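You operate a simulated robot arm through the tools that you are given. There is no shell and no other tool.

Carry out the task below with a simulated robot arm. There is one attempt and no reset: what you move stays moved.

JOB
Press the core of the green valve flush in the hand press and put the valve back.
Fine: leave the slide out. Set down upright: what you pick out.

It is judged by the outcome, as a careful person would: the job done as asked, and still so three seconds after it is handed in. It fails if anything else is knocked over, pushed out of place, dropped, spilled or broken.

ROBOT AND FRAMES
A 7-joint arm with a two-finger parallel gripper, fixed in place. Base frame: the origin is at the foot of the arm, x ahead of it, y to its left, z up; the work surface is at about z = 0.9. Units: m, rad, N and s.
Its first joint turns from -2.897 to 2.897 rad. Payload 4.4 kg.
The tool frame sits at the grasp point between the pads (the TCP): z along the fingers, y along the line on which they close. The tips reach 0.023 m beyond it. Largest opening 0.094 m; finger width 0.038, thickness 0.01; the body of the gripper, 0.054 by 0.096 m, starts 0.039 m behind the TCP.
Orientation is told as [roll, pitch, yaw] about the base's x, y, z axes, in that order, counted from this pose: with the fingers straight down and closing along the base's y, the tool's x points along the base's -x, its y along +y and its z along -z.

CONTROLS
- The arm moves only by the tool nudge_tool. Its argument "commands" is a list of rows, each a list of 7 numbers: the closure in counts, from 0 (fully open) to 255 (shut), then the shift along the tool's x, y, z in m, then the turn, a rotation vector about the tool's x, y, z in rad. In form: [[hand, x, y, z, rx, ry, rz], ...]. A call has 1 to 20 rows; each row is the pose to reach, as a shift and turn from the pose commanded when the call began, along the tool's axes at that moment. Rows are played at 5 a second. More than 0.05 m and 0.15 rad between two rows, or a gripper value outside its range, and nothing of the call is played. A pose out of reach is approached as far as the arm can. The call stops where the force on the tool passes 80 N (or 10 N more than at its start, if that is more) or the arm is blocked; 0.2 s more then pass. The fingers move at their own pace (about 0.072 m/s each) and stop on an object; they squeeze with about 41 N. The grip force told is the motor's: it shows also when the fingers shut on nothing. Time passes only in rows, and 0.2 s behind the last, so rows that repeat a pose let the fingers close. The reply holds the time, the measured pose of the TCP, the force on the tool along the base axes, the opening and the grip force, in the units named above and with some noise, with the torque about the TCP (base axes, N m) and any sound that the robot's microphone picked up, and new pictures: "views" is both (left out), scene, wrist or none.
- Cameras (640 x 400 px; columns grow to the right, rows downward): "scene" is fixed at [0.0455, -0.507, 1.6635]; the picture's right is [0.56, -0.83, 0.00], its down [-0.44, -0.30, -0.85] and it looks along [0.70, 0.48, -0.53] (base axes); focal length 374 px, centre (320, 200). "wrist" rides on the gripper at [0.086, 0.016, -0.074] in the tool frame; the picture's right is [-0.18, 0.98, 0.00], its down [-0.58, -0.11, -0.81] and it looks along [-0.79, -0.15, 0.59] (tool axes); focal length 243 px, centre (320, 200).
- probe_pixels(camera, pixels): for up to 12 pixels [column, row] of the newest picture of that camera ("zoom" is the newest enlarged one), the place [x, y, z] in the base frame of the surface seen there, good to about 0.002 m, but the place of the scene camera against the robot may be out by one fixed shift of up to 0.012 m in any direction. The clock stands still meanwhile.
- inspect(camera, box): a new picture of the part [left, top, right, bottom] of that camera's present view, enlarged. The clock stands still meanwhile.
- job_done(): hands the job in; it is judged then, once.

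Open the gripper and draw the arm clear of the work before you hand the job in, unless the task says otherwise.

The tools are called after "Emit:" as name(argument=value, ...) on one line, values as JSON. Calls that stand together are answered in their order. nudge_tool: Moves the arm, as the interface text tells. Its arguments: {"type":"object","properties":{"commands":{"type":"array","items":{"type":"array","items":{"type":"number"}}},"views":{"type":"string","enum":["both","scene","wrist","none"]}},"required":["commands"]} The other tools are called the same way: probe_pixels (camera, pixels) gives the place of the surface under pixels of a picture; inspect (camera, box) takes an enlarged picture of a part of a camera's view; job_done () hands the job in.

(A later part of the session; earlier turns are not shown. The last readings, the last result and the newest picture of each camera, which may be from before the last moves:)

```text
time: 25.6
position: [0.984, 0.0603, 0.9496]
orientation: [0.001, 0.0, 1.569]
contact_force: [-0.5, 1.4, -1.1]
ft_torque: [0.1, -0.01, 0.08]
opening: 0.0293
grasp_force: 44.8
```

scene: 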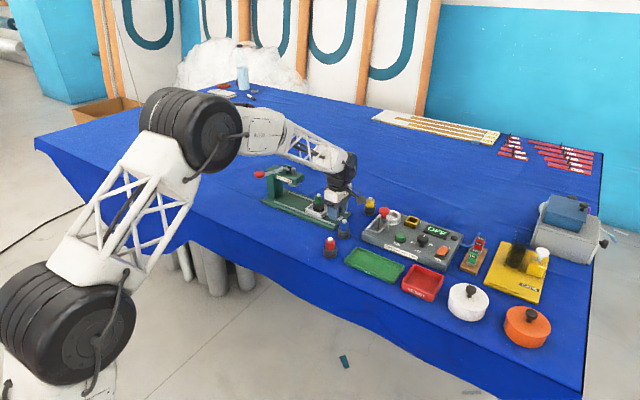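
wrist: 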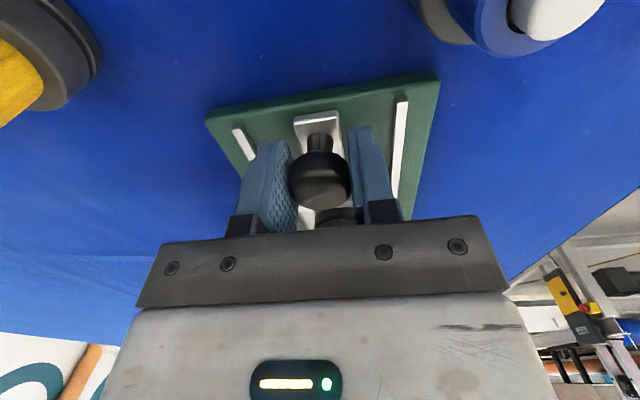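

Side load is gone. I push the slide slowly toward +y (tool −x), first 40 mm, watching the side forces and the valve.

Emit:
nudge_tool(commands=[[255, -0.002, 0, 0, 0, 0, 0], [255, -0.006, 0, 0, 0, 0, 0], [255, -0.012, 0, 0, 0, 0, 0], [255, -0.018, 0, 0, 0, 0, 0], [255, -0.024, 0, 0, 0, 0, 0], [255, -0.03, 0, 0, 0, 0, 0], [255, -0.036, 0, 0, 0, 0, 0], [255, -0.039, 0, 0, 0, 0, 0], [255, -0.04, 0, 0, 0, 0, 0]], views="both")

```text
time: 27.6
position: [0.9834, 0.0998, 0.9474]
orientation: [-0.001, 0.0, 1.571]
contact_force: [28.9, -0.8, -6.2]
ft_torque: [0.03, -0.23, -0.05]
opening: 0.029
grasp_force: 44.6
```

scene: 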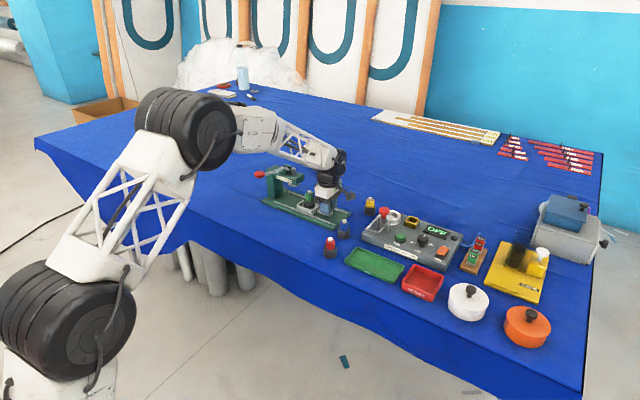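
wrist: 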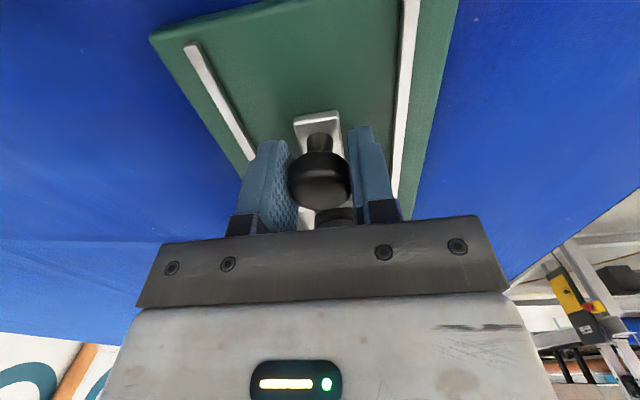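

The slide moved 40 mm with a +29 N side load: its axis leans slightly toward +x. I relieve 1.4 mm and continue 30 mm with a matching slope.

Emit:
nudge_tool(commands=[[255, 0, -0.0008, 0, 0, 0, 0], [255, 0, -0.0014, 0, 0, 0, 0], [255, -0.003, -0.0015, 0, 0, 0, 0], [255, -0.008, -0.0017, 0, 0, 0, 0], [255, -0.014, -0.0019, 0, 0, 0, 0], [255, -0.02, -0.0021, 0, 0, 0, 0], [255, -0.026, -0.0023, 0, 0, 0, 0], [255, -0.029, -0.0024, 0, 0, 0, 0], [255, -0.03, -0.0024, 0, 0, 0, 0]], views="both")

Emit:
inspect(camera="scene", box=[250, 150, 370, 230])

```text
time: 29.8
position: [0.9853, 0.1319, 0.9489]
orientation: [0.003, 0.0, 1.571]
contact_force: [-25.6, 0.6, 10.6]
ft_torque: [-0.08, 0.12, -0.18]
opening: 0.0292
grasp_force: 44.5
stopped in row 9: the force on the tool passed its limit at 81 N (the readings are from after the stop); the commanded pose is now the measured one
```

scene: 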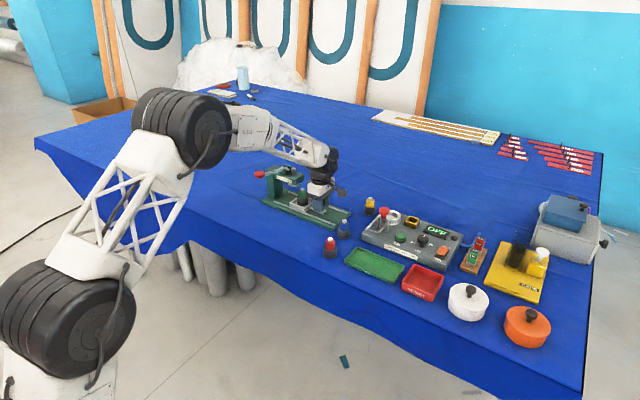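
wrist: 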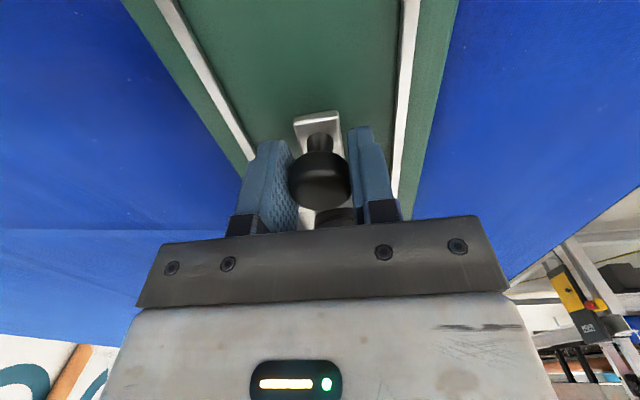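

```text
5.00 times, centred on (310, 190) of scene
```

zoom: 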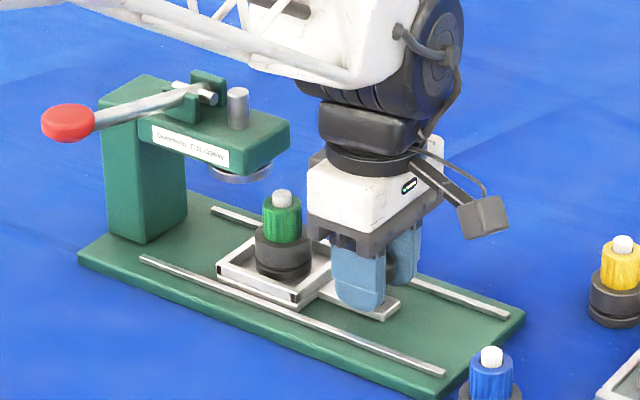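

The call stopped at 81 N in the last row; residual −25.6 N in x. The valve (zoom (282,225)) is upright but not yet under the ram (zoom (242,172)). I relieve the side load before going on.

Emit:
nudge_tool(commands=[[255, 0, 0.0006, 0, 0, 0, 0], [255, 0, 0.0012, 0, 0, 0, 0], [255, 0, 0.0012, 0, 0, 0, 0]], views="none")

```text
time: 30.6
position: [0.9848, 0.1303, 0.949]
orientation: [0.0, 0.001, 1.572]
contact_force: [28.4, -0.5, 1.2]
ft_torque: [0.04, -0.22, 0.04]
opening: 0.029
grasp_force: 45.2
```

Stiffness is high (~45 N/mm), so I move back 0.6 mm to neutral and then advance 10 mm straight along y.

Emit:
nudge_tool(commands=[[255, 0, -0.0006, 0, 0, 0, 0], [255, 0, -0.0006, 0, 0, 0, 0], [255, -0.003, -0.0006, 0, 0, 0, 0], [255, -0.006, -0.0006, 0, 0, 0, 0], [255, -0.009, -0.0006, 0, 0, 0, 0], [255, -0.01, -0.0006, 0, 0, 0, 0]], views="none")

```text
time: 32.0
position: [0.9842, 0.142, 0.9487]
orientation: [0.004, -0.001, 1.571]
contact_force: [23.0, -0.7, 7.2]
ft_torque: [0.01, -0.12, -0.02]
opening: 0.0291
grasp_force: 44.9
```

Side load +23 N again; I shift 0.5 mm in +x and advance another 10 mm.

Emit:
nudge_tool(commands=[[255, 0, -0.0005, 0, 0, 0, 0], [255, -0.003, -0.0005, 0, 0, 0, 0], [255, -0.006, -0.0006, 0, 0, 0, 0], [255, -0.009, -0.0006, 0, 0, 0, 0], [255, -0.01, -0.0006, 0, 0, 0, 0]], views="both")

Emit:
inspect(camera="scene", box=[250, 150, 370, 230])

```text
time: 33.2
position: [0.9851, 0.1502, 0.9495]
orientation: [0.005, -0.001, 1.571]
contact_force: [-19.8, 0.6, 16.7]
ft_torque: [-0.07, 0.13, -0.05]
opening: 0.0291
grasp_force: 45.1
```

scene: 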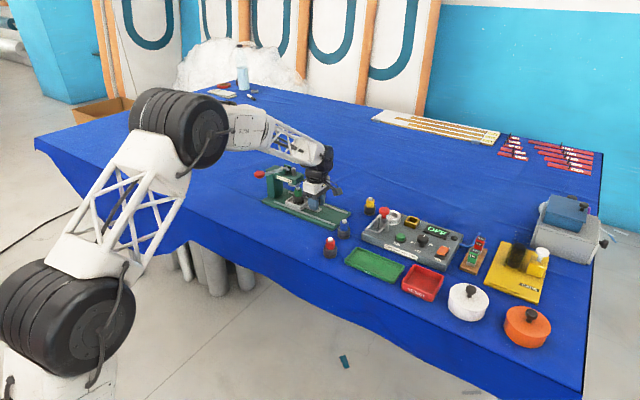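
wrist: 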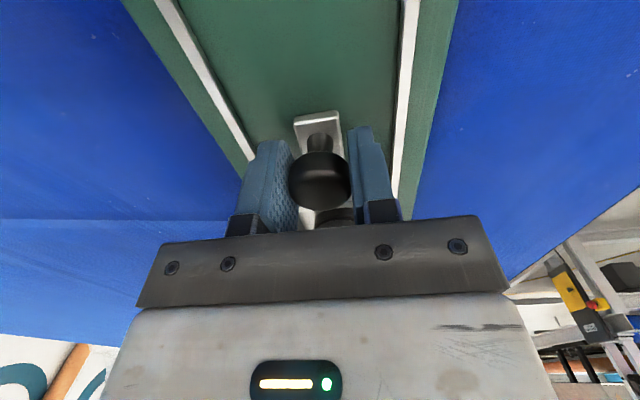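

```text
5.00 times, centred on (310, 190) of scene
```

zoom: 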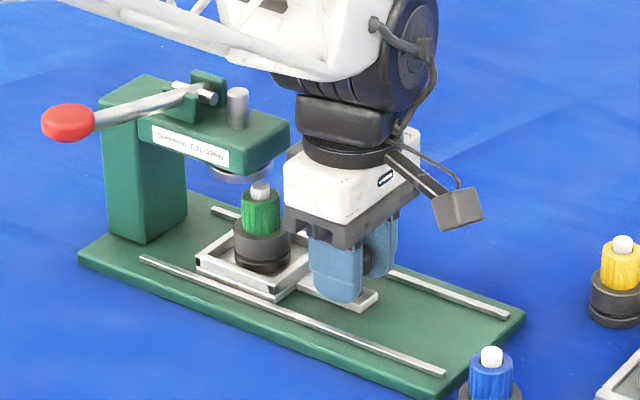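

The valve is near the ram now; I check clearances between the core top and the ram's lower face by probing the zoom.

Emit:
probe_pixels(camera="zoom", pixels=[[240, 176], [235, 180], [215, 170], [265, 176], [262, 186], [255, 190], [268, 190], [238, 100], [230, 165], [290, 150], [150, 150], [205, 85]])

Emit:
inspect(camera="scene", box=[280, 170, 320, 200])

```text
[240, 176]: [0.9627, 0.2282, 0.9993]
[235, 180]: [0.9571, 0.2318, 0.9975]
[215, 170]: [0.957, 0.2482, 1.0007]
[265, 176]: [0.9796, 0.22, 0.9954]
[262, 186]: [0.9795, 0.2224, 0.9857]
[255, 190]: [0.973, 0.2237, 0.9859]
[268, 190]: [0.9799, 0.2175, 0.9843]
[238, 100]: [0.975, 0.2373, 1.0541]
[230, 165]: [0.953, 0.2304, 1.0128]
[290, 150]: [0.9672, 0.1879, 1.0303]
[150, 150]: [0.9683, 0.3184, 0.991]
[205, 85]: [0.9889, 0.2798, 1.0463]
```

```text
13.33 times, centred on (300, 185) of scene
```

zoom: 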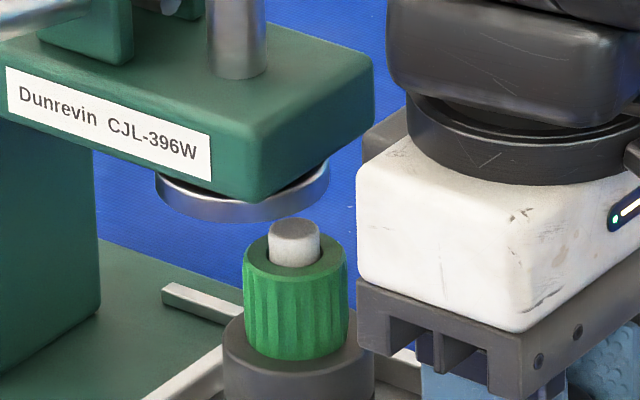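

The ram face is at z≈0.996, the core top ≈0.985, so it clears by ~10 mm; about 17 mm of travel is left. I continue in small steps and watch for the stop (y-force).

Emit:
nudge_tool(commands=[[255, 0, 0.0004, 0, 0, 0, 0], [255, -0.003, 0.0003, 0, 0, 0, 0], [255, -0.006, 0.0003, 0, 0, 0, 0], [255, -0.009, 0.0002, 0, 0, 0, 0], [255, -0.01, 0.0002, 0, 0, 0, 0]], views="none")

```text
time: 34.4
position: [0.9846, 0.1601, 0.9485]
orientation: [0.001, 0.001, 1.571]
contact_force: [-10.4, -0.9, 15.9]
ft_torque: [0.03, 0.08, -0.01]
opening: 0.0289
grasp_force: 45.3
```

Still free along y (−0.9 N). I go on another 9 mm in 1.5–2 mm steps.

Emit:
nudge_tool(commands=[[255, -0.002, 0.0002, 0, 0, 0, 0], [255, -0.004, 0.0002, 0, 0, 0, 0], [255, -0.006, 0.0002, 0, 0, 0, 0], [255, -0.0075, 0.0002, 0, 0, 0, 0], [255, -0.009, 0.0002, 0, 0, 0, 0], [255, -0.009, 0.0002, 0, 0, 0, 0]], views="both")

Emit:
inspect(camera="scene", box=[270, 165, 330, 210])

```text
time: 35.8
position: [0.9854, 0.1696, 0.9491]
orientation: [0.004, 0.0, 1.571]
contact_force: [-13.3, -1.1, 14.4]
ft_torque: [-0.01, 0.1, 0.0]
opening: 0.029
grasp_force: 44.8
```

scene: 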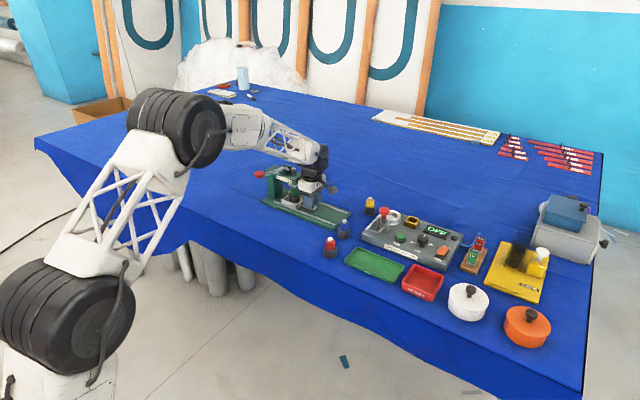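
wrist: 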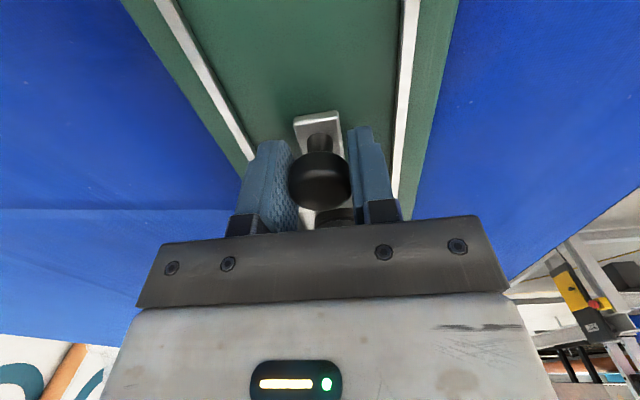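

```text
8.89 times, centred on (300, 188) of scene
```

zoom: 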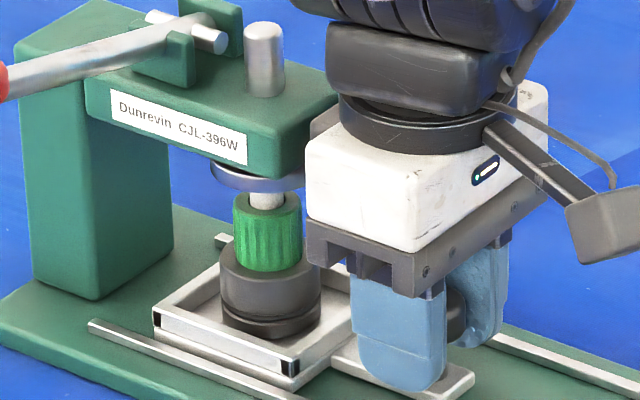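

The valve axis (zoom col 267) is just right of the ram axis (~260): about 3 mm to go. I creep on, up to 6 mm, feeling for the stop.

Emit:
nudge_tool(commands=[[255, -0.001, 0.0003, 0, 0, 0, 0], [255, -0.002, 0.0003, 0, 0, 0, 0], [255, -0.003, 0.0003, 0, 0, 0, 0], [255, -0.003, 0.0003, 0, 0, 0, 0]], views="none")

Emit:
inspect(camera="scene", box=[270, 165, 330, 210])

```text
time: 36.8
position: [0.9856, 0.1715, 0.9486]
orientation: [0.004, 0.001, 1.572]
contact_force: [-0.5, -37.8, 4.3]
ft_torque: [-0.21, 0.02, 0.02]
opening: 0.0292
grasp_force: 44.9
```

```text
8.89 times, centred on (300, 188) of scene
```

zoom: 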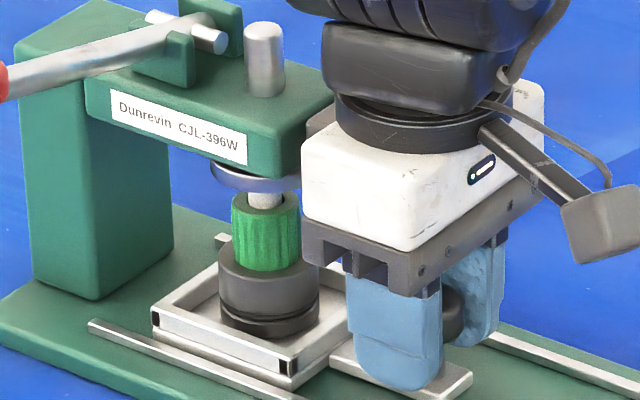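

A −38 N reaction in y shows the slide at its stop, with the core (zoom col 264) in line with the ram pin (264). I relieve the push slightly, open, and rise off the knob.

Emit:
nudge_tool(commands=[[255, 0.0008, 0, 0, 0, 0, 0], [180, 0.0008, 0, 0, 0, 0, 0], [130, 0.0008, 0, 0, 0, 0, 0], [130, 0.0008, 0, 0, 0, 0, 0], [130, 0.0008, 0, -0.015, 0, 0, 0], [130, 0.002, 0, -0.04, 0, 0, 0], [130, 0.02, 0, -0.07, 0, 0, 0], [130, 0.03, 0, -0.11, 0, 0, 0], [130, 0.03, 0, -0.15, 0, 0, 0], [130, 0.03, 0, -0.15, 0, 0, 0]], views="both")

Emit:
inspect(camera="scene", box=[250, 150, 346, 210])

```text
time: 39.0
position: [0.986, 0.1442, 1.0978]
orientation: [0.001, 0.001, 1.57]
contact_force: [-0.3, 0.5, 0.7]
ft_torque: [-0.03, 0.0, -0.01]
opening: 0.0462
grasp_force: 0.1
```

scene: 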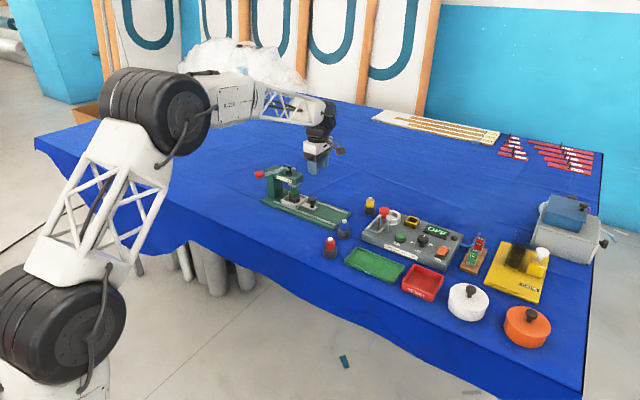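
wrist: 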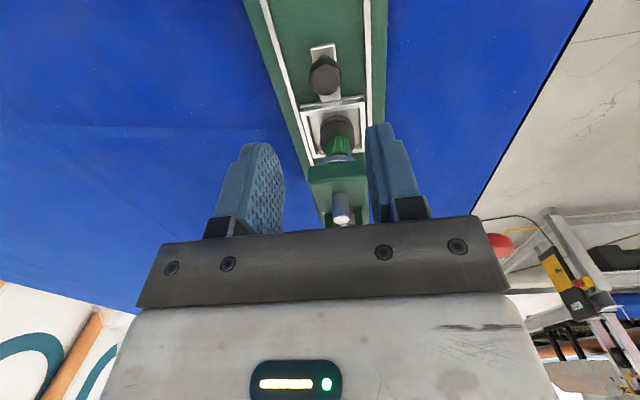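

```text
6.67 times, centred on (298, 180) of scene
```

zoom: 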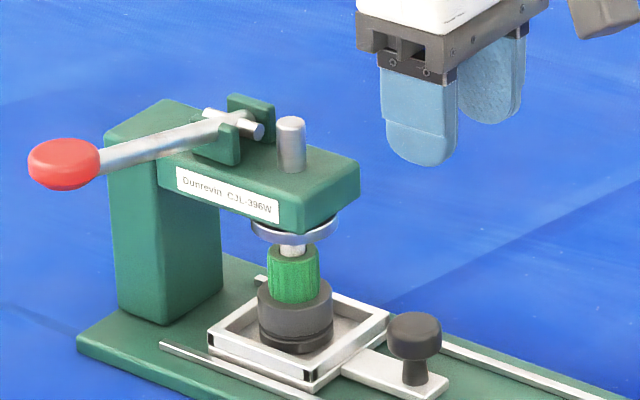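

The valve stands centred under the ram, slide in. Next I rise and move toward the lever ball (red, near (0.846, 0.288, 1.08)), staying short of it to take a look.

Emit:
nudge_tool(commands=[[130, 0, 0, -0.045, 0, 0, 0], [160, -0.01, 0.03, -0.08, 0, 0, 0], [200, -0.03, 0.065, -0.1, 0, 0, 0], [255, -0.05, 0.1, -0.1, 0, 0, 0], [255, -0.07, 0.13, -0.1, 0, 0, 0], [255, -0.086, 0.14, -0.1, 0, 0, 0], [255, -0.086, 0.14, -0.1, 0, 0, 0]], views="both")

```text
time: 40.6
position: [0.8465, 0.2299, 1.2016]
orientation: [0.002, 0.002, 1.571]
contact_force: [0.1, 0.4, -1.0]
ft_torque: [-0.02, -0.03, 0.03]
opening: 0.0
grasp_force: 40.7
```

scene: 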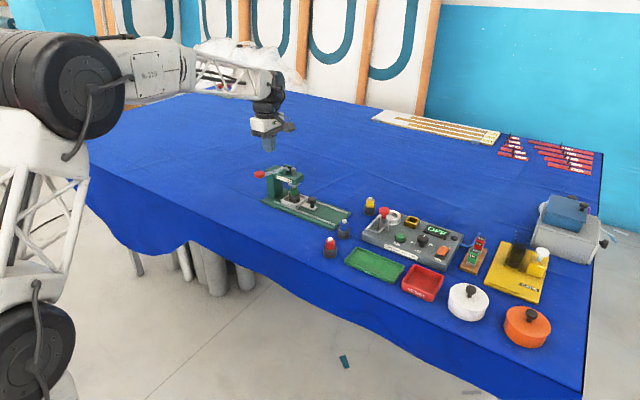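
wrist: 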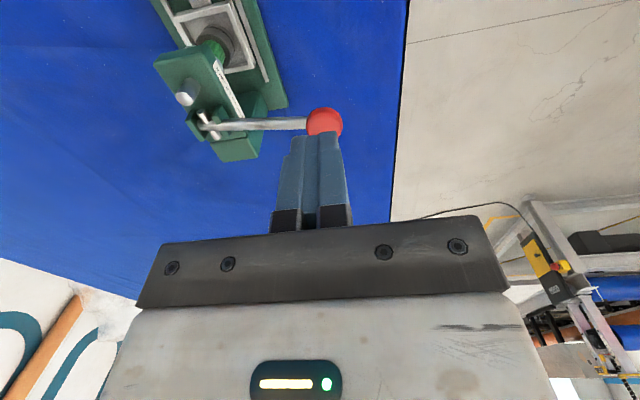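

I see the ball at wrist (324,122) and the lever pivot at (212,128). I probe the ball, rod and pivot.

Emit:
probe_pixels(camera="wrist", pixels=[[324, 122], [309, 122], [340, 122], [324, 110], [324, 130], [315, 118], [290, 124], [260, 125], [230, 126], [212, 130], [204, 120], [185, 98]])

Emit:
inspect(camera="wrist", box=[170, 70, 370, 195])

```text
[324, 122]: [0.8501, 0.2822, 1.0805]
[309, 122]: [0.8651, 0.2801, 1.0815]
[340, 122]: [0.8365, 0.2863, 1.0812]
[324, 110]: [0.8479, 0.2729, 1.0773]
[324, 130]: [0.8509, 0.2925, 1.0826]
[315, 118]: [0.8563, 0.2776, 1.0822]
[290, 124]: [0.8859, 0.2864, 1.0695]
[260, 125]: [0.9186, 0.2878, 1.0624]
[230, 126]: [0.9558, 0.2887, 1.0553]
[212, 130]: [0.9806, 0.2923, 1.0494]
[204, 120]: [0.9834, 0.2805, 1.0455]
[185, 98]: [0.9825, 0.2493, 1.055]
```

```text
3.20 times, centred on (270, 132) of wrist
```

zoom: 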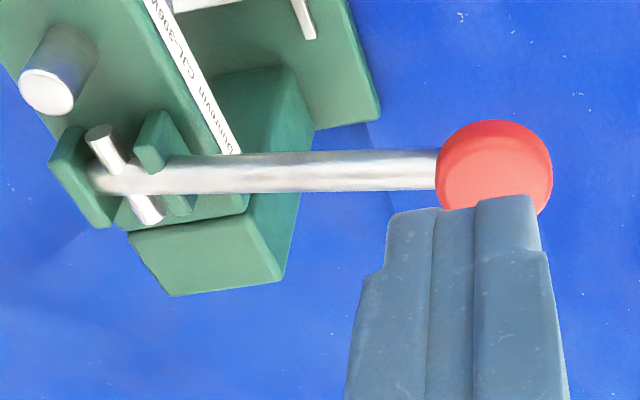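

The ball's top is at z≈1.083, centre ≈(0.850, 0.288); pivot ≈(0.982, 0.289, 1.047). I move the closed fingertips to just above the ball (tips ≈1.10).

Emit:
nudge_tool(commands=[[255, -0.015, -0.001, 0.01, 0, 0, 0], [255, -0.03, -0.002, 0.025, 0, 0, 0], [255, -0.045, -0.003, 0.045, 0, 0, 0], [255, -0.058, -0.0035, 0.065, 0, 0, 0], [255, -0.058, -0.0035, 0.0766, 0, 0, 0], [255, -0.058, -0.0035, 0.0766, 0, 0, 0]], views="both")

Emit:
inspect(camera="scene", box=[230, 130, 326, 210])

```text
time: 42.0
position: [0.8479, 0.2861, 1.1221]
orientation: [0.001, 0.002, 1.573]
contact_force: [0.0, -0.6, 0.9]
ft_torque: [-0.03, 0.01, 0.01]
opening: 0.0
grasp_force: 41.2
```

scene: 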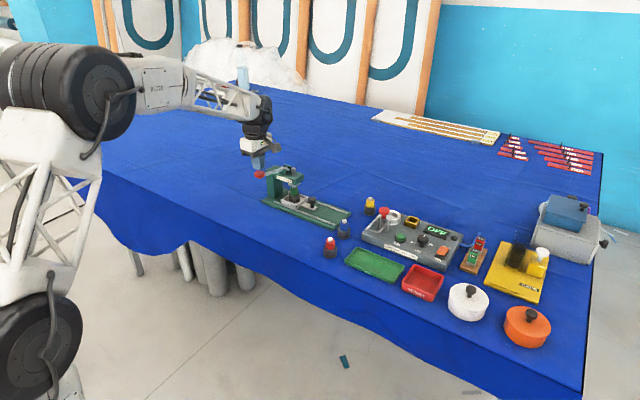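
wrist: 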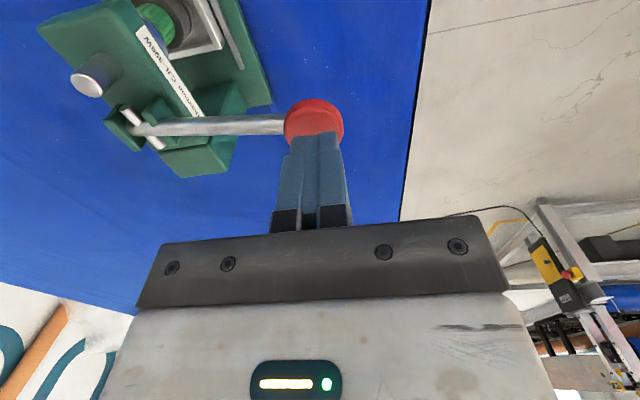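

```text
5.00 times, centred on (278, 170) of scene
```

zoom: 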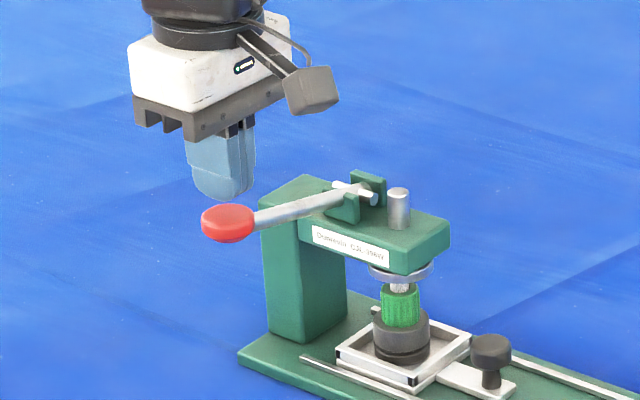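

The closed tips are centred over the ball. I press down slowly: 30 mm in small steps, reading the force.

Emit:
nudge_tool(commands=[[255, -0.001, -0.001, 0.006, 0, 0, 0], [255, -0.001, -0.001, 0.012, 0, 0, 0], [255, -0.001, -0.001, 0.016, 0, 0, 0], [255, -0.001, -0.001, 0.02, 0, 0, 0], [255, -0.001, -0.001, 0.024, 0, 0, 0], [255, -0.001, -0.001, 0.028, 0, 0, 0], [255, -0.001, -0.001, 0.032, 0, 0, 0]], views="both")

Emit:
inspect(camera="scene", box=[230, 130, 326, 210])

```text
time: 43.6
position: [0.851, 0.2877, 1.0898]
orientation: [0.002, 0.001, 1.571]
contact_force: [-2.2, 0.8, 1.8]
ft_torque: [0.01, 0.02, 0.01]
opening: 0.0
grasp_force: 41.3
```

scene: 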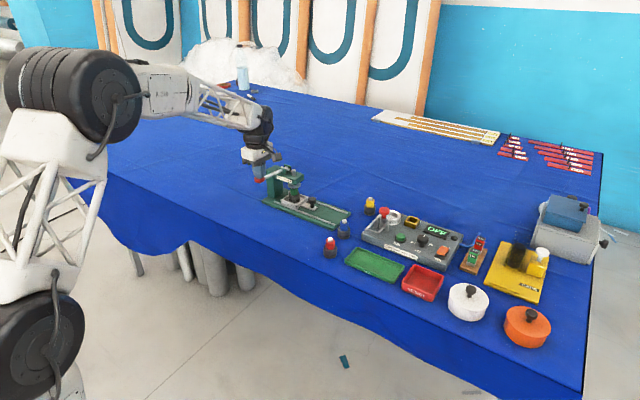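
wrist: 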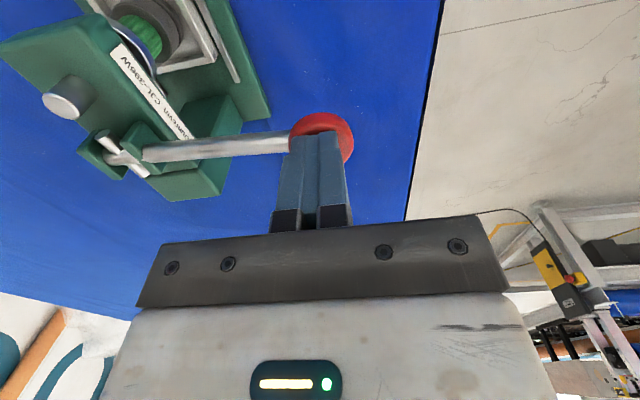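

```text
5.00 times, centred on (278, 170) of scene
```

zoom: 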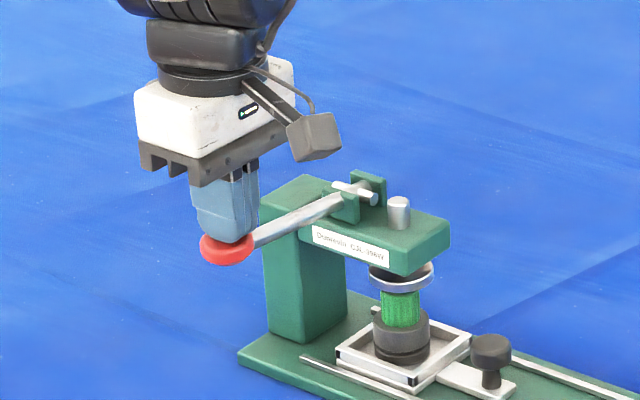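

The lever follows with only ~2 N and the ram has come down onto the core. I continue pressing in 3 mm steps.

Emit:
nudge_tool(commands=[[255, 0, 0, 0.003, 0, 0, 0], [255, 0, 0, 0.006, 0, 0, 0], [255, 0, 0, 0.009, 0, 0, 0], [255, 0, 0, 0.012, 0, 0, 0], [255, 0, 0, 0.015, 0, 0, 0]], views="scene")

Emit:
inspect(camera="scene", box=[230, 130, 326, 210])

```text
time: 44.8
position: [0.8502, 0.2881, 1.074]
orientation: [0.003, 0.0, 1.571]
contact_force: [-2.4, 1.4, 1.8]
ft_torque: [-0.01, 0.0, -0.02]
opening: 0.0
grasp_force: 40.7
```

scene: 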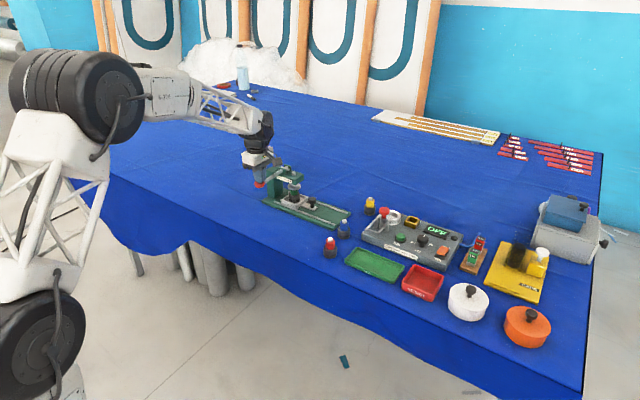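

```text
5.00 times, centred on (278, 170) of scene
```

zoom: 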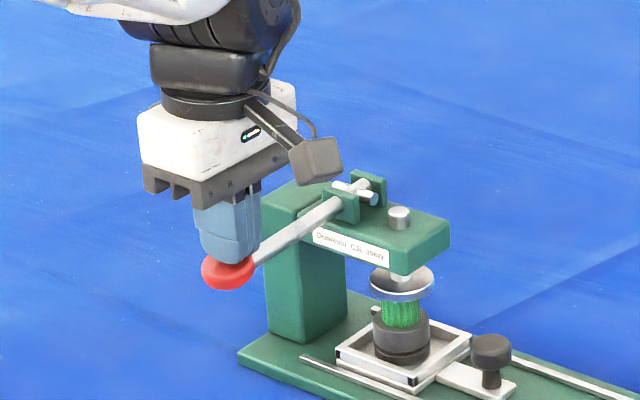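

The ram keeps coming down at ~2 N. I zoom on the disc/core gap before pressing further.

Emit:
inspect(camera="scene", box=[285, 168, 325, 205])

Emit:
probe_pixels(camera="zoom", pixels=[[250, 200], [255, 240], [245, 150], [250, 165]])

```text
10.81 times, centred on (305, 186) of scene
```

zoom: 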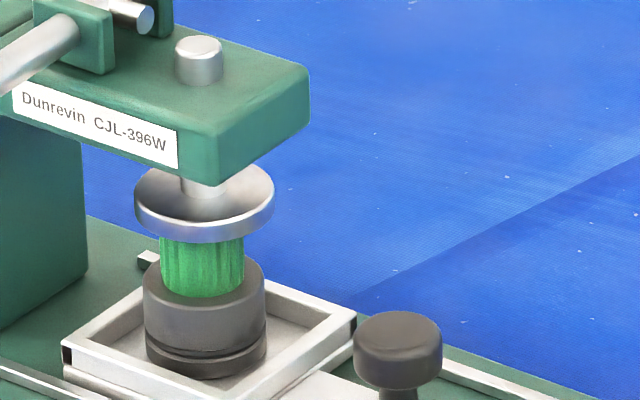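

```text
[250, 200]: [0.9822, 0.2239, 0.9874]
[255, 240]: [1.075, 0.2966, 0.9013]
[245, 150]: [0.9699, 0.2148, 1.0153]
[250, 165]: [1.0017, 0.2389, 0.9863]
```

The disc's underside is ≈0.982, just at the core's top; the cap's top is at ≈0.975. I keep pressing, 12 mm more at the ball, in 2 mm steps.

Emit:
nudge_tool(commands=[[255, 0, 0, 0.002, 0, 0, 0], [255, 0, 0, 0.004, 0, 0, 0], [255, 0, 0, 0.006, 0, 0, 0], [255, 0, 0, 0.008, 0, 0, 0], [255, 0, 0, 0.01, 0, 0, 0], [255, 0, 0, 0.012, 0, 0, 0]], views="scene")

Emit:
inspect(camera="scene", box=[285, 168, 325, 205])

```text
time: 46.2
position: [0.8505, 0.288, 1.0679]
orientation: [-0.006, -0.001, 1.571]
contact_force: [-19.0, -9.5, 75.0]
ft_torque: [-0.06, -0.3, -0.04]
opening: 0.0
grasp_force: 40.5
```

scene: 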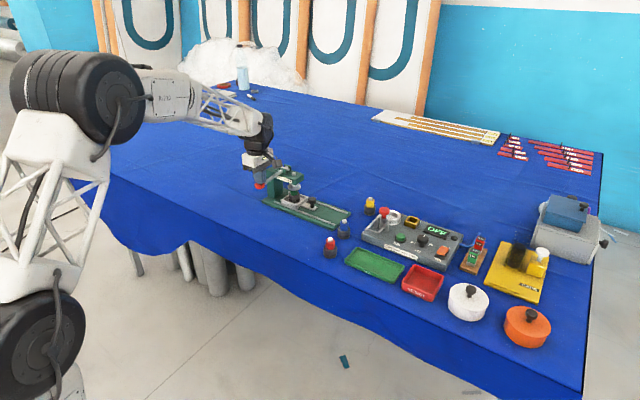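

```text
10.81 times, centred on (305, 186) of scene
```

zoom: 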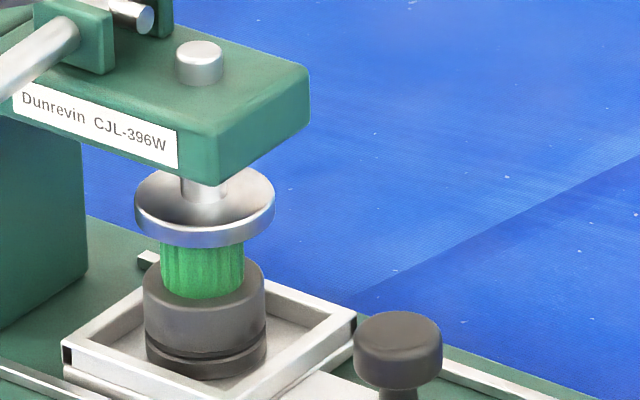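

Force rose to 75 N and the ball stopped. I probe the disc's height to see how far the ram went.

Emit:
probe_pixels(camera="zoom", pixels=[[250, 204], [240, 215], [170, 205], [200, 215], [200, 245], [200, 255], [200, 62], [200, 48]])

```text
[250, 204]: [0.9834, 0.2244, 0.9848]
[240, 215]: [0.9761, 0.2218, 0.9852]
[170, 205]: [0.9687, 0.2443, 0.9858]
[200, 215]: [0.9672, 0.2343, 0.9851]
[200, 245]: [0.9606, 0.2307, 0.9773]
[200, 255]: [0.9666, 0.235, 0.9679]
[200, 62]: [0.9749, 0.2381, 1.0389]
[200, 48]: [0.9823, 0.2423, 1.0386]
```

The ram travelled ≈18 mm (pin 1.0567→1.0388), which matches the gap plus the core's protrusion, so the disc is probably down on the cap. I raise the tool to see whether the lever springs back.

Emit:
nudge_tool(commands=[[255, 0, 0, -0.004, 0, 0, 0], [255, 0, 0, -0.012, 0, 0, 0], [255, 0, 0, -0.022, 0, 0, 0], [255, 0, 0, -0.034, 0, 0, 0], [255, 0, 0, -0.046, 0, 0, 0], [255, 0, 0, -0.058, 0, 0, 0], [255, 0, 0, -0.075, 0, 0, 0], [255, 0, 0, -0.075, 0, 0, 0]], views="both")

Emit:
inspect(camera="scene", box=[255, 150, 335, 210])

```text
time: 48.0
position: [0.8493, 0.2882, 1.138]
orientation: [0.004, 0.0, 1.572]
contact_force: [-0.3, 0.3, -0.2]
ft_torque: [-0.03, 0.0, -0.02]
opening: 0.0
grasp_force: 41.3
```

scene: 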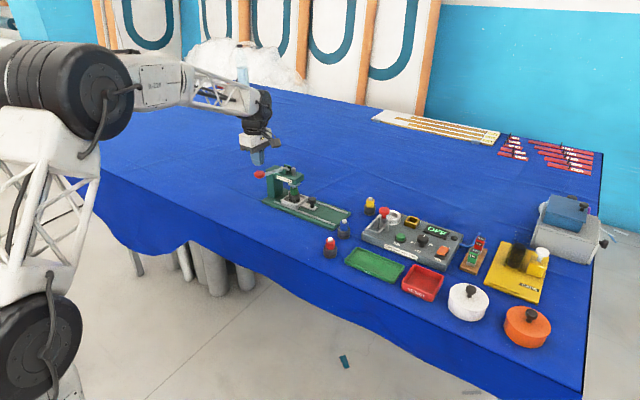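
wrist: 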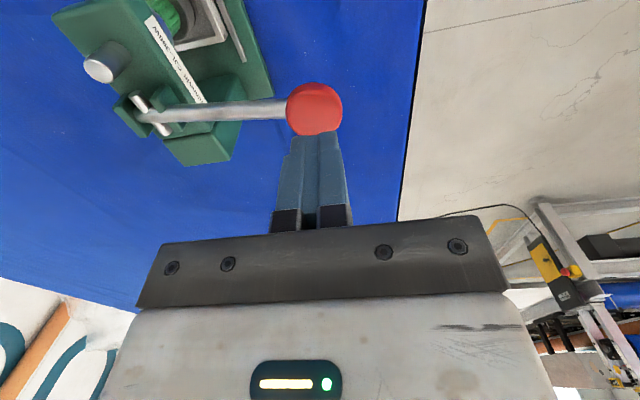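

```text
6.67 times, centred on (295, 180) of scene
```

zoom: 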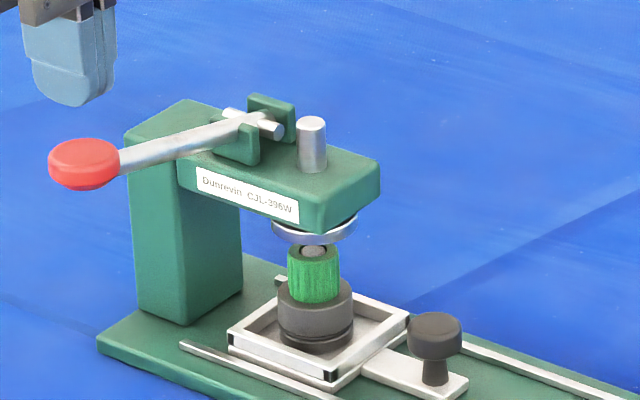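

The lever sprang back up and the core looks pushed in. I zoom in on its top to judge whether it is flush.

Emit:
inspect(camera="scene", box=[288, 182, 308, 198])

Emit:
probe_pixels(camera="zoom", pixels=[[320, 180], [320, 200], [300, 180], [340, 180], [280, 200], [320, 215], [350, 210], [320, 230], [300, 195], [335, 195]])

```text
16.00 times, centred on (298, 190) of scene
```

zoom: 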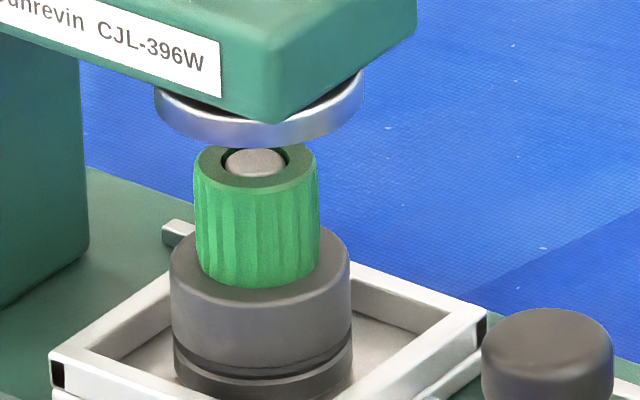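

```text
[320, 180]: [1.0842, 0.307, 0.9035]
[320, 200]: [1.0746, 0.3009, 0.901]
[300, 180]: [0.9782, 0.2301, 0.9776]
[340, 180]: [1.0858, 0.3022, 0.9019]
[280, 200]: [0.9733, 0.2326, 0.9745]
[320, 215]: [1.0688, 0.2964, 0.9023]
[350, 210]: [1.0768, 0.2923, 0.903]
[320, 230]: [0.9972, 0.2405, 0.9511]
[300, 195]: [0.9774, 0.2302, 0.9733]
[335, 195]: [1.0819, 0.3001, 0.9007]
```

I probe the core's top (zoom (257,165)) against the cap's rim.

Emit:
probe_pixels(camera="zoom", pixels=[[257, 160], [250, 165], [265, 165], [257, 170], [240, 168], [273, 168], [210, 165], [302, 165], [257, 184], [235, 180], [280, 180], [215, 175]])

```text
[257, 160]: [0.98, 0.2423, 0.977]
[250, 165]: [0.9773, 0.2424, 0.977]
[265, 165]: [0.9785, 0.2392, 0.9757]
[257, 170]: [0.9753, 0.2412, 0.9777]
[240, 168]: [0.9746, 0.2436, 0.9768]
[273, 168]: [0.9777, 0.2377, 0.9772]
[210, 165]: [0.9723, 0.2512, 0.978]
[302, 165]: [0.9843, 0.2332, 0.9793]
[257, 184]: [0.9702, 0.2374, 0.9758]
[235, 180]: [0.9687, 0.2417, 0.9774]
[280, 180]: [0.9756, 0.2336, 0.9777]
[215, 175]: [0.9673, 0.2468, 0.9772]
```

Core (0.977) and cap rim (0.9776) agree within the noise, so it looks flush. I go back up and over toward the slide knob, stopping at (0.985, 0.13, 1.10) for a closer wrist look.

Emit:
nudge_tool(commands=[[255, 0.01, -0.005, -0.04, 0, 0, 0], [255, 0.03, -0.025, -0.065, 0, 0, 0], [200, 0.055, -0.055, -0.065, 0, 0, 0], [130, 0.085, -0.085, -0.065, 0, 0, 0], [130, 0.115, -0.11, -0.065, 0, 0, 0], [130, 0.145, -0.13, -0.05, 0, 0, 0], [130, 0.158, -0.136, -0.01, 0, 0, 0], [130, 0.158, -0.136, 0.037, 0, 0, 0], [130, 0.158, -0.136, 0.037, 0, 0, 0]], views="both")

Emit:
inspect(camera="wrist", box=[270, 40, 400, 200])

```text
time: 50.0
position: [0.9844, 0.1314, 1.101]
orientation: [0.002, -0.001, 1.571]
contact_force: [0.4, -0.6, 0.6]
ft_torque: [0.02, 0.01, 0.01]
opening: 0.0462
grasp_force: 0.0
```

scene: 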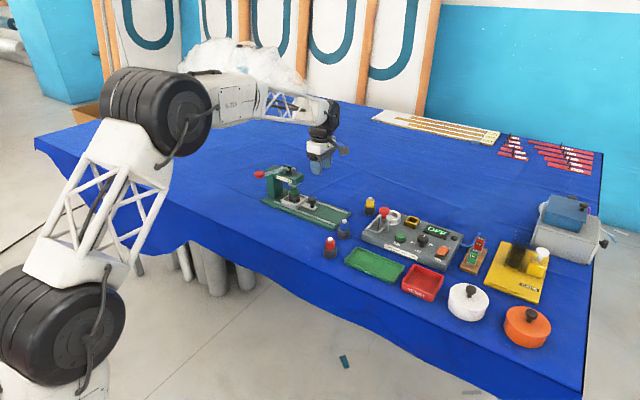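
wrist: 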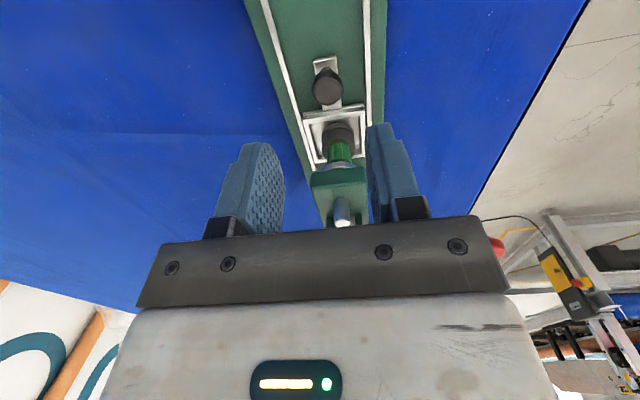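

```text
2.50 times, centred on (335, 120) of wrist
```

zoom: 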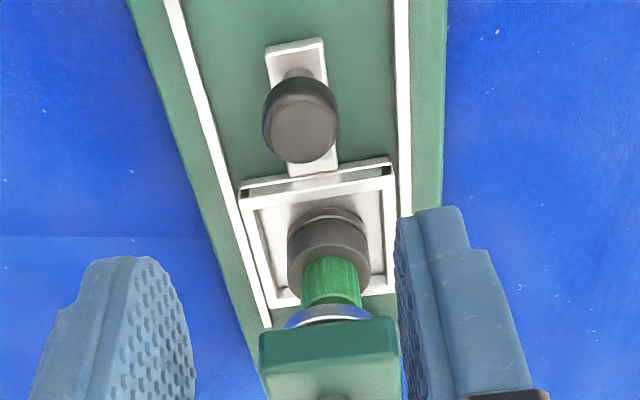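

From here the head hides the core. I take a stronger scene zoom on the core top to judge flushness more finely, and compare with the unpressed blue one.

Emit:
inspect(camera="scene", box=[289, 184, 299, 190])

Emit:
inspect(camera="scene", box=[339, 216, 349, 222])

```text
16.00 times, centred on (294, 187) of scene
```

zoom: 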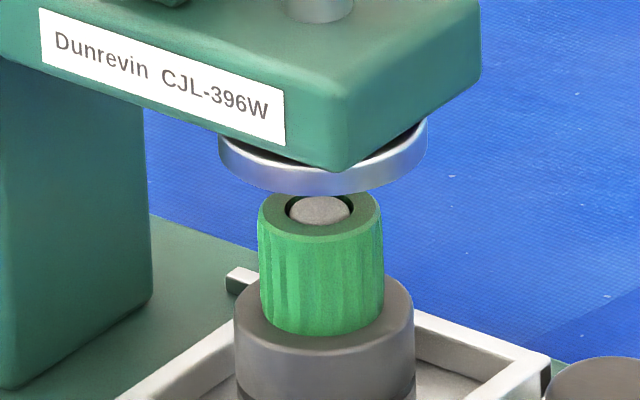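

```text
16.00 times, centred on (344, 219) of scene
```

zoom: 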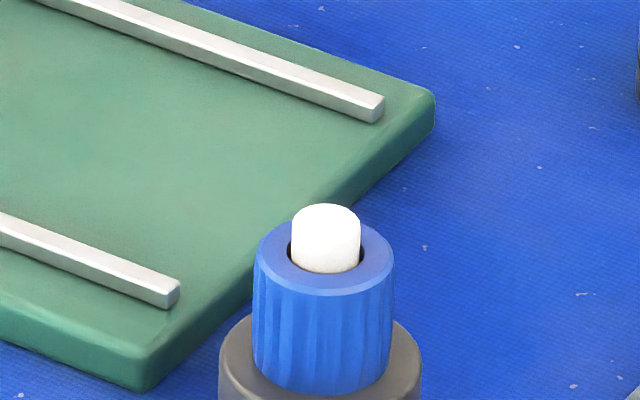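

The green core now sits level with its cap, unlike the blue one that still sticks out ~9 mm. Now I descend around the slide knob (≈(0.985, 0.171)) to pull the slide out.

Emit:
nudge_tool(commands=[[130, -0.01, 0.0005, 0.03, 0, 0, 0], [130, -0.02, 0.0005, 0.06, 0, 0, 0], [130, -0.03, 0.0005, 0.09, 0, 0, 0], [130, -0.0401, 0.0005, 0.11, 0, 0, 0], [130, -0.0401, 0.0005, 0.13, 0, 0, 0], [130, -0.0401, 0.0005, 0.145, 0, 0, 0], [130, -0.0401, 0.0005, 0.1528, 0, 0, 0], [130, -0.0401, 0.0005, 0.1528, 0, 0, 0]], views="both")

```text
time: 51.8
position: [0.9859, 0.1695, 0.9477]
orientation: [0.002, 0.0, 1.571]
contact_force: [-0.4, 0.0, 0.0]
ft_torque: [-0.01, -0.01, 0.01]
opening: 0.0462
grasp_force: 0.0
```

scene: 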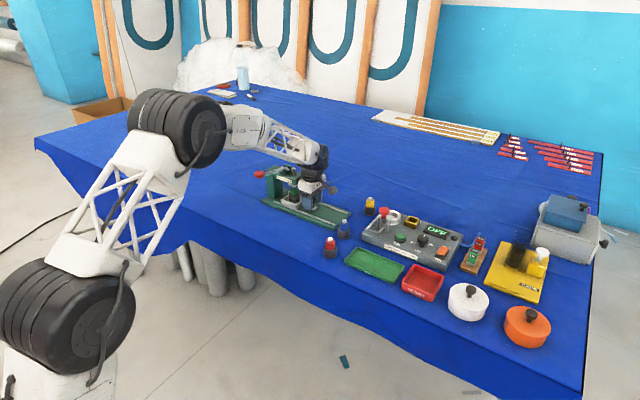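
wrist: 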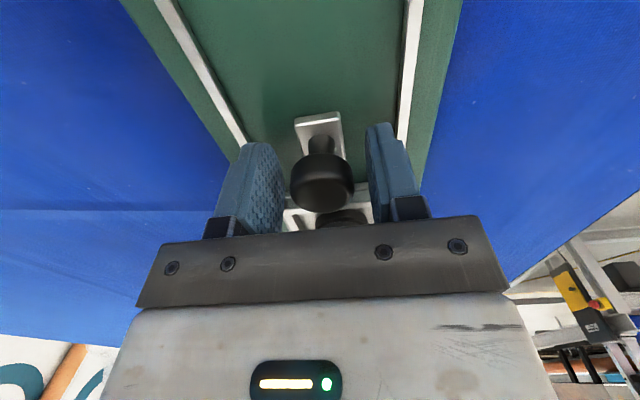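

The knob is centred between the pads (wrist (322,180)). I close on it and read the side load.

Emit:
nudge_tool(commands=[[160, 0, 0, 0, 0, 0, 0], [180, 0, 0, 0, 0, 0, 0], [255, 0, 0, 0, 0, 0, 0], [255, 0, 0, 0, 0, 0, 0]], views="none")

```text
time: 52.8
position: [0.9848, 0.1711, 0.9462]
orientation: [0.003, -0.001, 1.571]
contact_force: [-34.5, -1.6, 6.1]
ft_torque: [0.04, 0.17, 0.0]
opening: 0.0294
grasp_force: 44.9
```

Side load −34.5 N; I shift 0.8 mm toward −x to cancel it.

Emit:
nudge_tool(commands=[[255, 0, 0.0004, 0, 0, 0, 0], [255, 0, 0.0008, 0, 0, 0, 0], [255, 0, 0.0008, 0, 0, 0, 0]], views="none")

```text
time: 53.6
position: [0.9855, 0.1693, 0.9464]
orientation: [0.001, -0.001, 1.572]
contact_force: [-7.7, -0.7, -5.2]
ft_torque: [-0.01, -0.04, 0.01]
opening: 0.0291
grasp_force: 45.2
```

Load is small now. I pull the slide out along −y (tool +x), 35 mm at a slow pace, then check the side load.

Emit:
nudge_tool(commands=[[255, 0.002, 0, 0, 0, 0, 0], [255, 0.006, 0, 0, 0, 0, 0], [255, 0.012, 0, 0, 0, 0, 0], [255, 0.018, 0, 0, 0, 0, 0], [255, 0.024, 0, 0, 0, 0, 0], [255, 0.03, 0, 0, 0, 0, 0], [255, 0.034, 0, 0, 0, 0, 0], [255, 0.035, 0, 0, 0, 0, 0]], views="both")

Emit:
inspect(camera="scene", box=[270, 165, 350, 225])

```text
time: 55.4
position: [0.9847, 0.1346, 0.9466]
orientation: [0.002, 0.0, 1.572]
contact_force: [43.3, 1.5, -20.6]
ft_torque: [0.03, -0.09, 0.01]
opening: 0.029
grasp_force: 45.2
```

scene: 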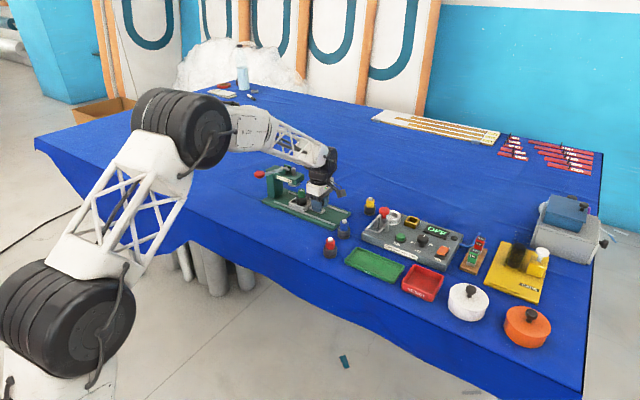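
wrist: 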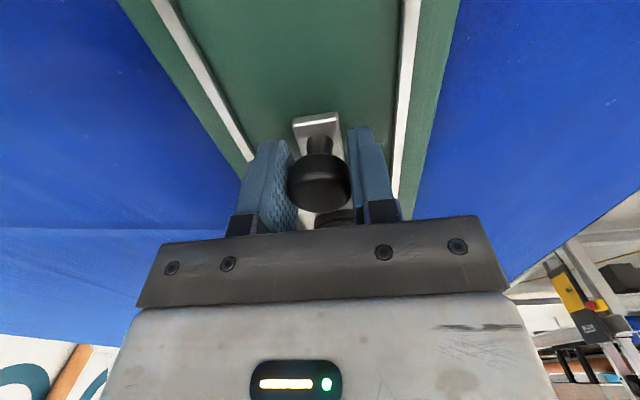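

```text
6.67 times, centred on (310, 195) of scene
```

zoom: 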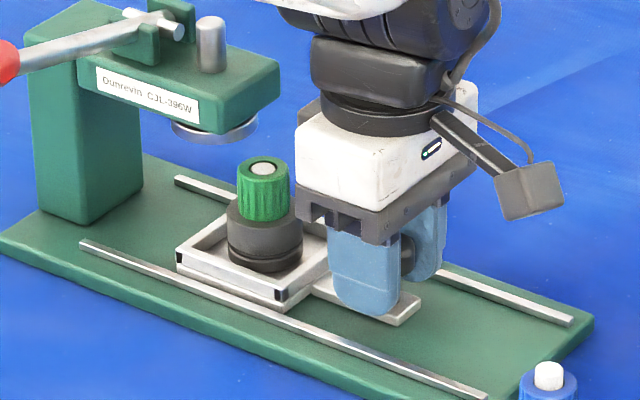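

The core top now shows flush with the cap (zoom (264,168)). Side load is +43 N in x, −21 N in z; I relieve both (+0.9 mm x, −1 mm z) and pull another 35 mm.

Emit:
nudge_tool(commands=[[255, 0, -0.0005, 0.0005, 0, 0, 0], [255, 0, -0.0009, 0.001, 0, 0, 0], [255, 0.003, -0.0009, 0.001, 0, 0, 0], [255, 0.008, -0.0009, 0.001, 0, 0, 0], [255, 0.014, -0.0009, 0.001, 0, 0, 0], [255, 0.018, -0.0009, 0.001, 0, 0, 0], [255, 0.02, -0.0009, 0.001, 0, 0, 0]], views="none")

```text
time: 57.0
position: [0.9839, 0.1135, 0.9465]
orientation: [0.001, -0.001, 1.569]
contact_force: [-2.1, 0.9, 2.6]
ft_torque: [0.0, 0.07, 0.05]
opening: 0.0286
grasp_force: 45.4
```

Loads are near zero at y≈0.1135. I continue 25 mm.

Emit:
nudge_tool(commands=[[255, 0.002, 0, 0, 0, 0, 0], [255, 0.006, 0, 0, 0, 0, 0], [255, 0.011, 0, 0, 0, 0, 0], [255, 0.016, 0, 0, 0, 0, 0], [255, 0.021, 0, 0, 0, 0, 0], [255, 0.024, 0, 0, 0, 0, 0], [255, 0.025, 0, 0, 0, 0, 0]], views="none")

```text
time: 58.6
position: [0.9852, 0.0904, 0.9463]
orientation: [0.001, -0.001, 1.571]
contact_force: [-37.9, 0.1, 20.9]
ft_torque: [0.04, 0.26, 0.0]
opening: 0.0293
grasp_force: 45.3
```

Load −38 N in x, +21 N in z. I relieve (−0.8 mm x, +0.8 mm z) and pull 15 mm.

Emit:
nudge_tool(commands=[[255, 0, 0.0005, -0.0005, 0, 0, 0], [255, 0, 0.0008, -0.0008, 0, 0, 0], [255, 0.003, 0.0008, -0.0008, 0, 0, 0], [255, 0.007, 0.0009, -0.0008, 0, 0, 0], [255, 0.011, 0.0009, -0.0008, 0, 0, 0], [255, 0.014, 0.001, -0.0008, 0, 0, 0], [255, 0.015, 0.001, -0.0008, 0, 0, 0]], views="scene")

Emit:
inspect(camera="scene", box=[270, 165, 366, 230])

```text
time: 60.2
position: [0.9857, 0.0753, 0.9459]
orientation: [0.001, 0.0, 1.569]
contact_force: [41.3, 1.2, -12.3]
ft_torque: [-0.03, -0.18, 0.03]
opening: 0.029
grasp_force: 45.3
```

scene: 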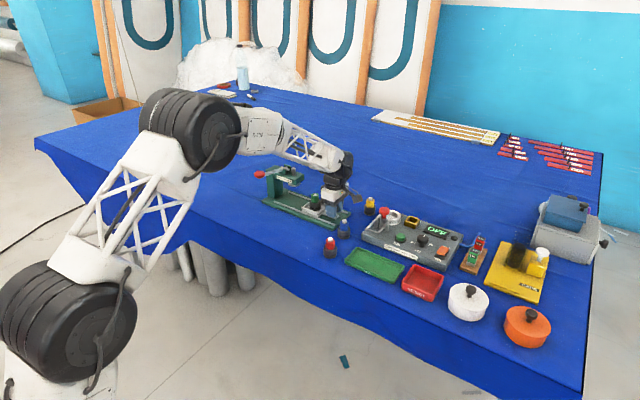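

```text
6.15 times, centred on (318, 198) of scene
```

zoom: 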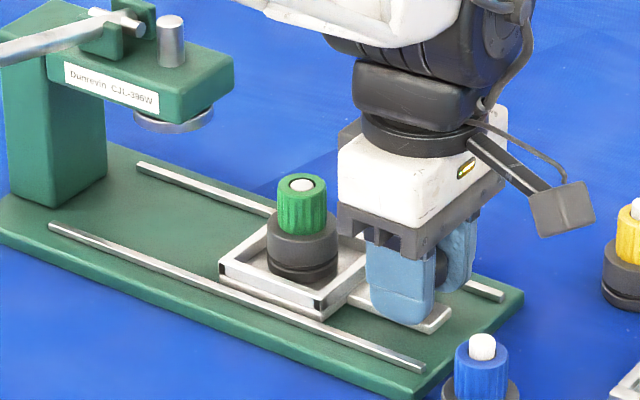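

Relieving +0.9 mm x, −0.4 mm z, then the last 15 mm back to the original out position (y≈0.060).

Emit:
nudge_tool(commands=[[255, 0, -0.0005, 0.0002, 0, 0, 0], [255, 0, -0.0009, 0.0004, 0, 0, 0], [255, 0.003, -0.0009, 0.0004, 0, 0, 0], [255, 0.007, -0.0008, 0.0004, 0, 0, 0], [255, 0.011, -0.0008, 0.0004, 0, 0, 0], [255, 0.014, -0.0007, 0.0004, 0, 0, 0], [255, 0.015, -0.0007, 0.0004, 0, 0, 0]], views="none")

```text
time: 61.8
position: [0.9852, 0.0595, 0.9474]
orientation: [0.002, 0.001, 1.571]
contact_force: [5.0, 1.4, 2.8]
ft_torque: [-0.06, 0.01, 0.04]
opening: 0.0291
grasp_force: 45.0
```

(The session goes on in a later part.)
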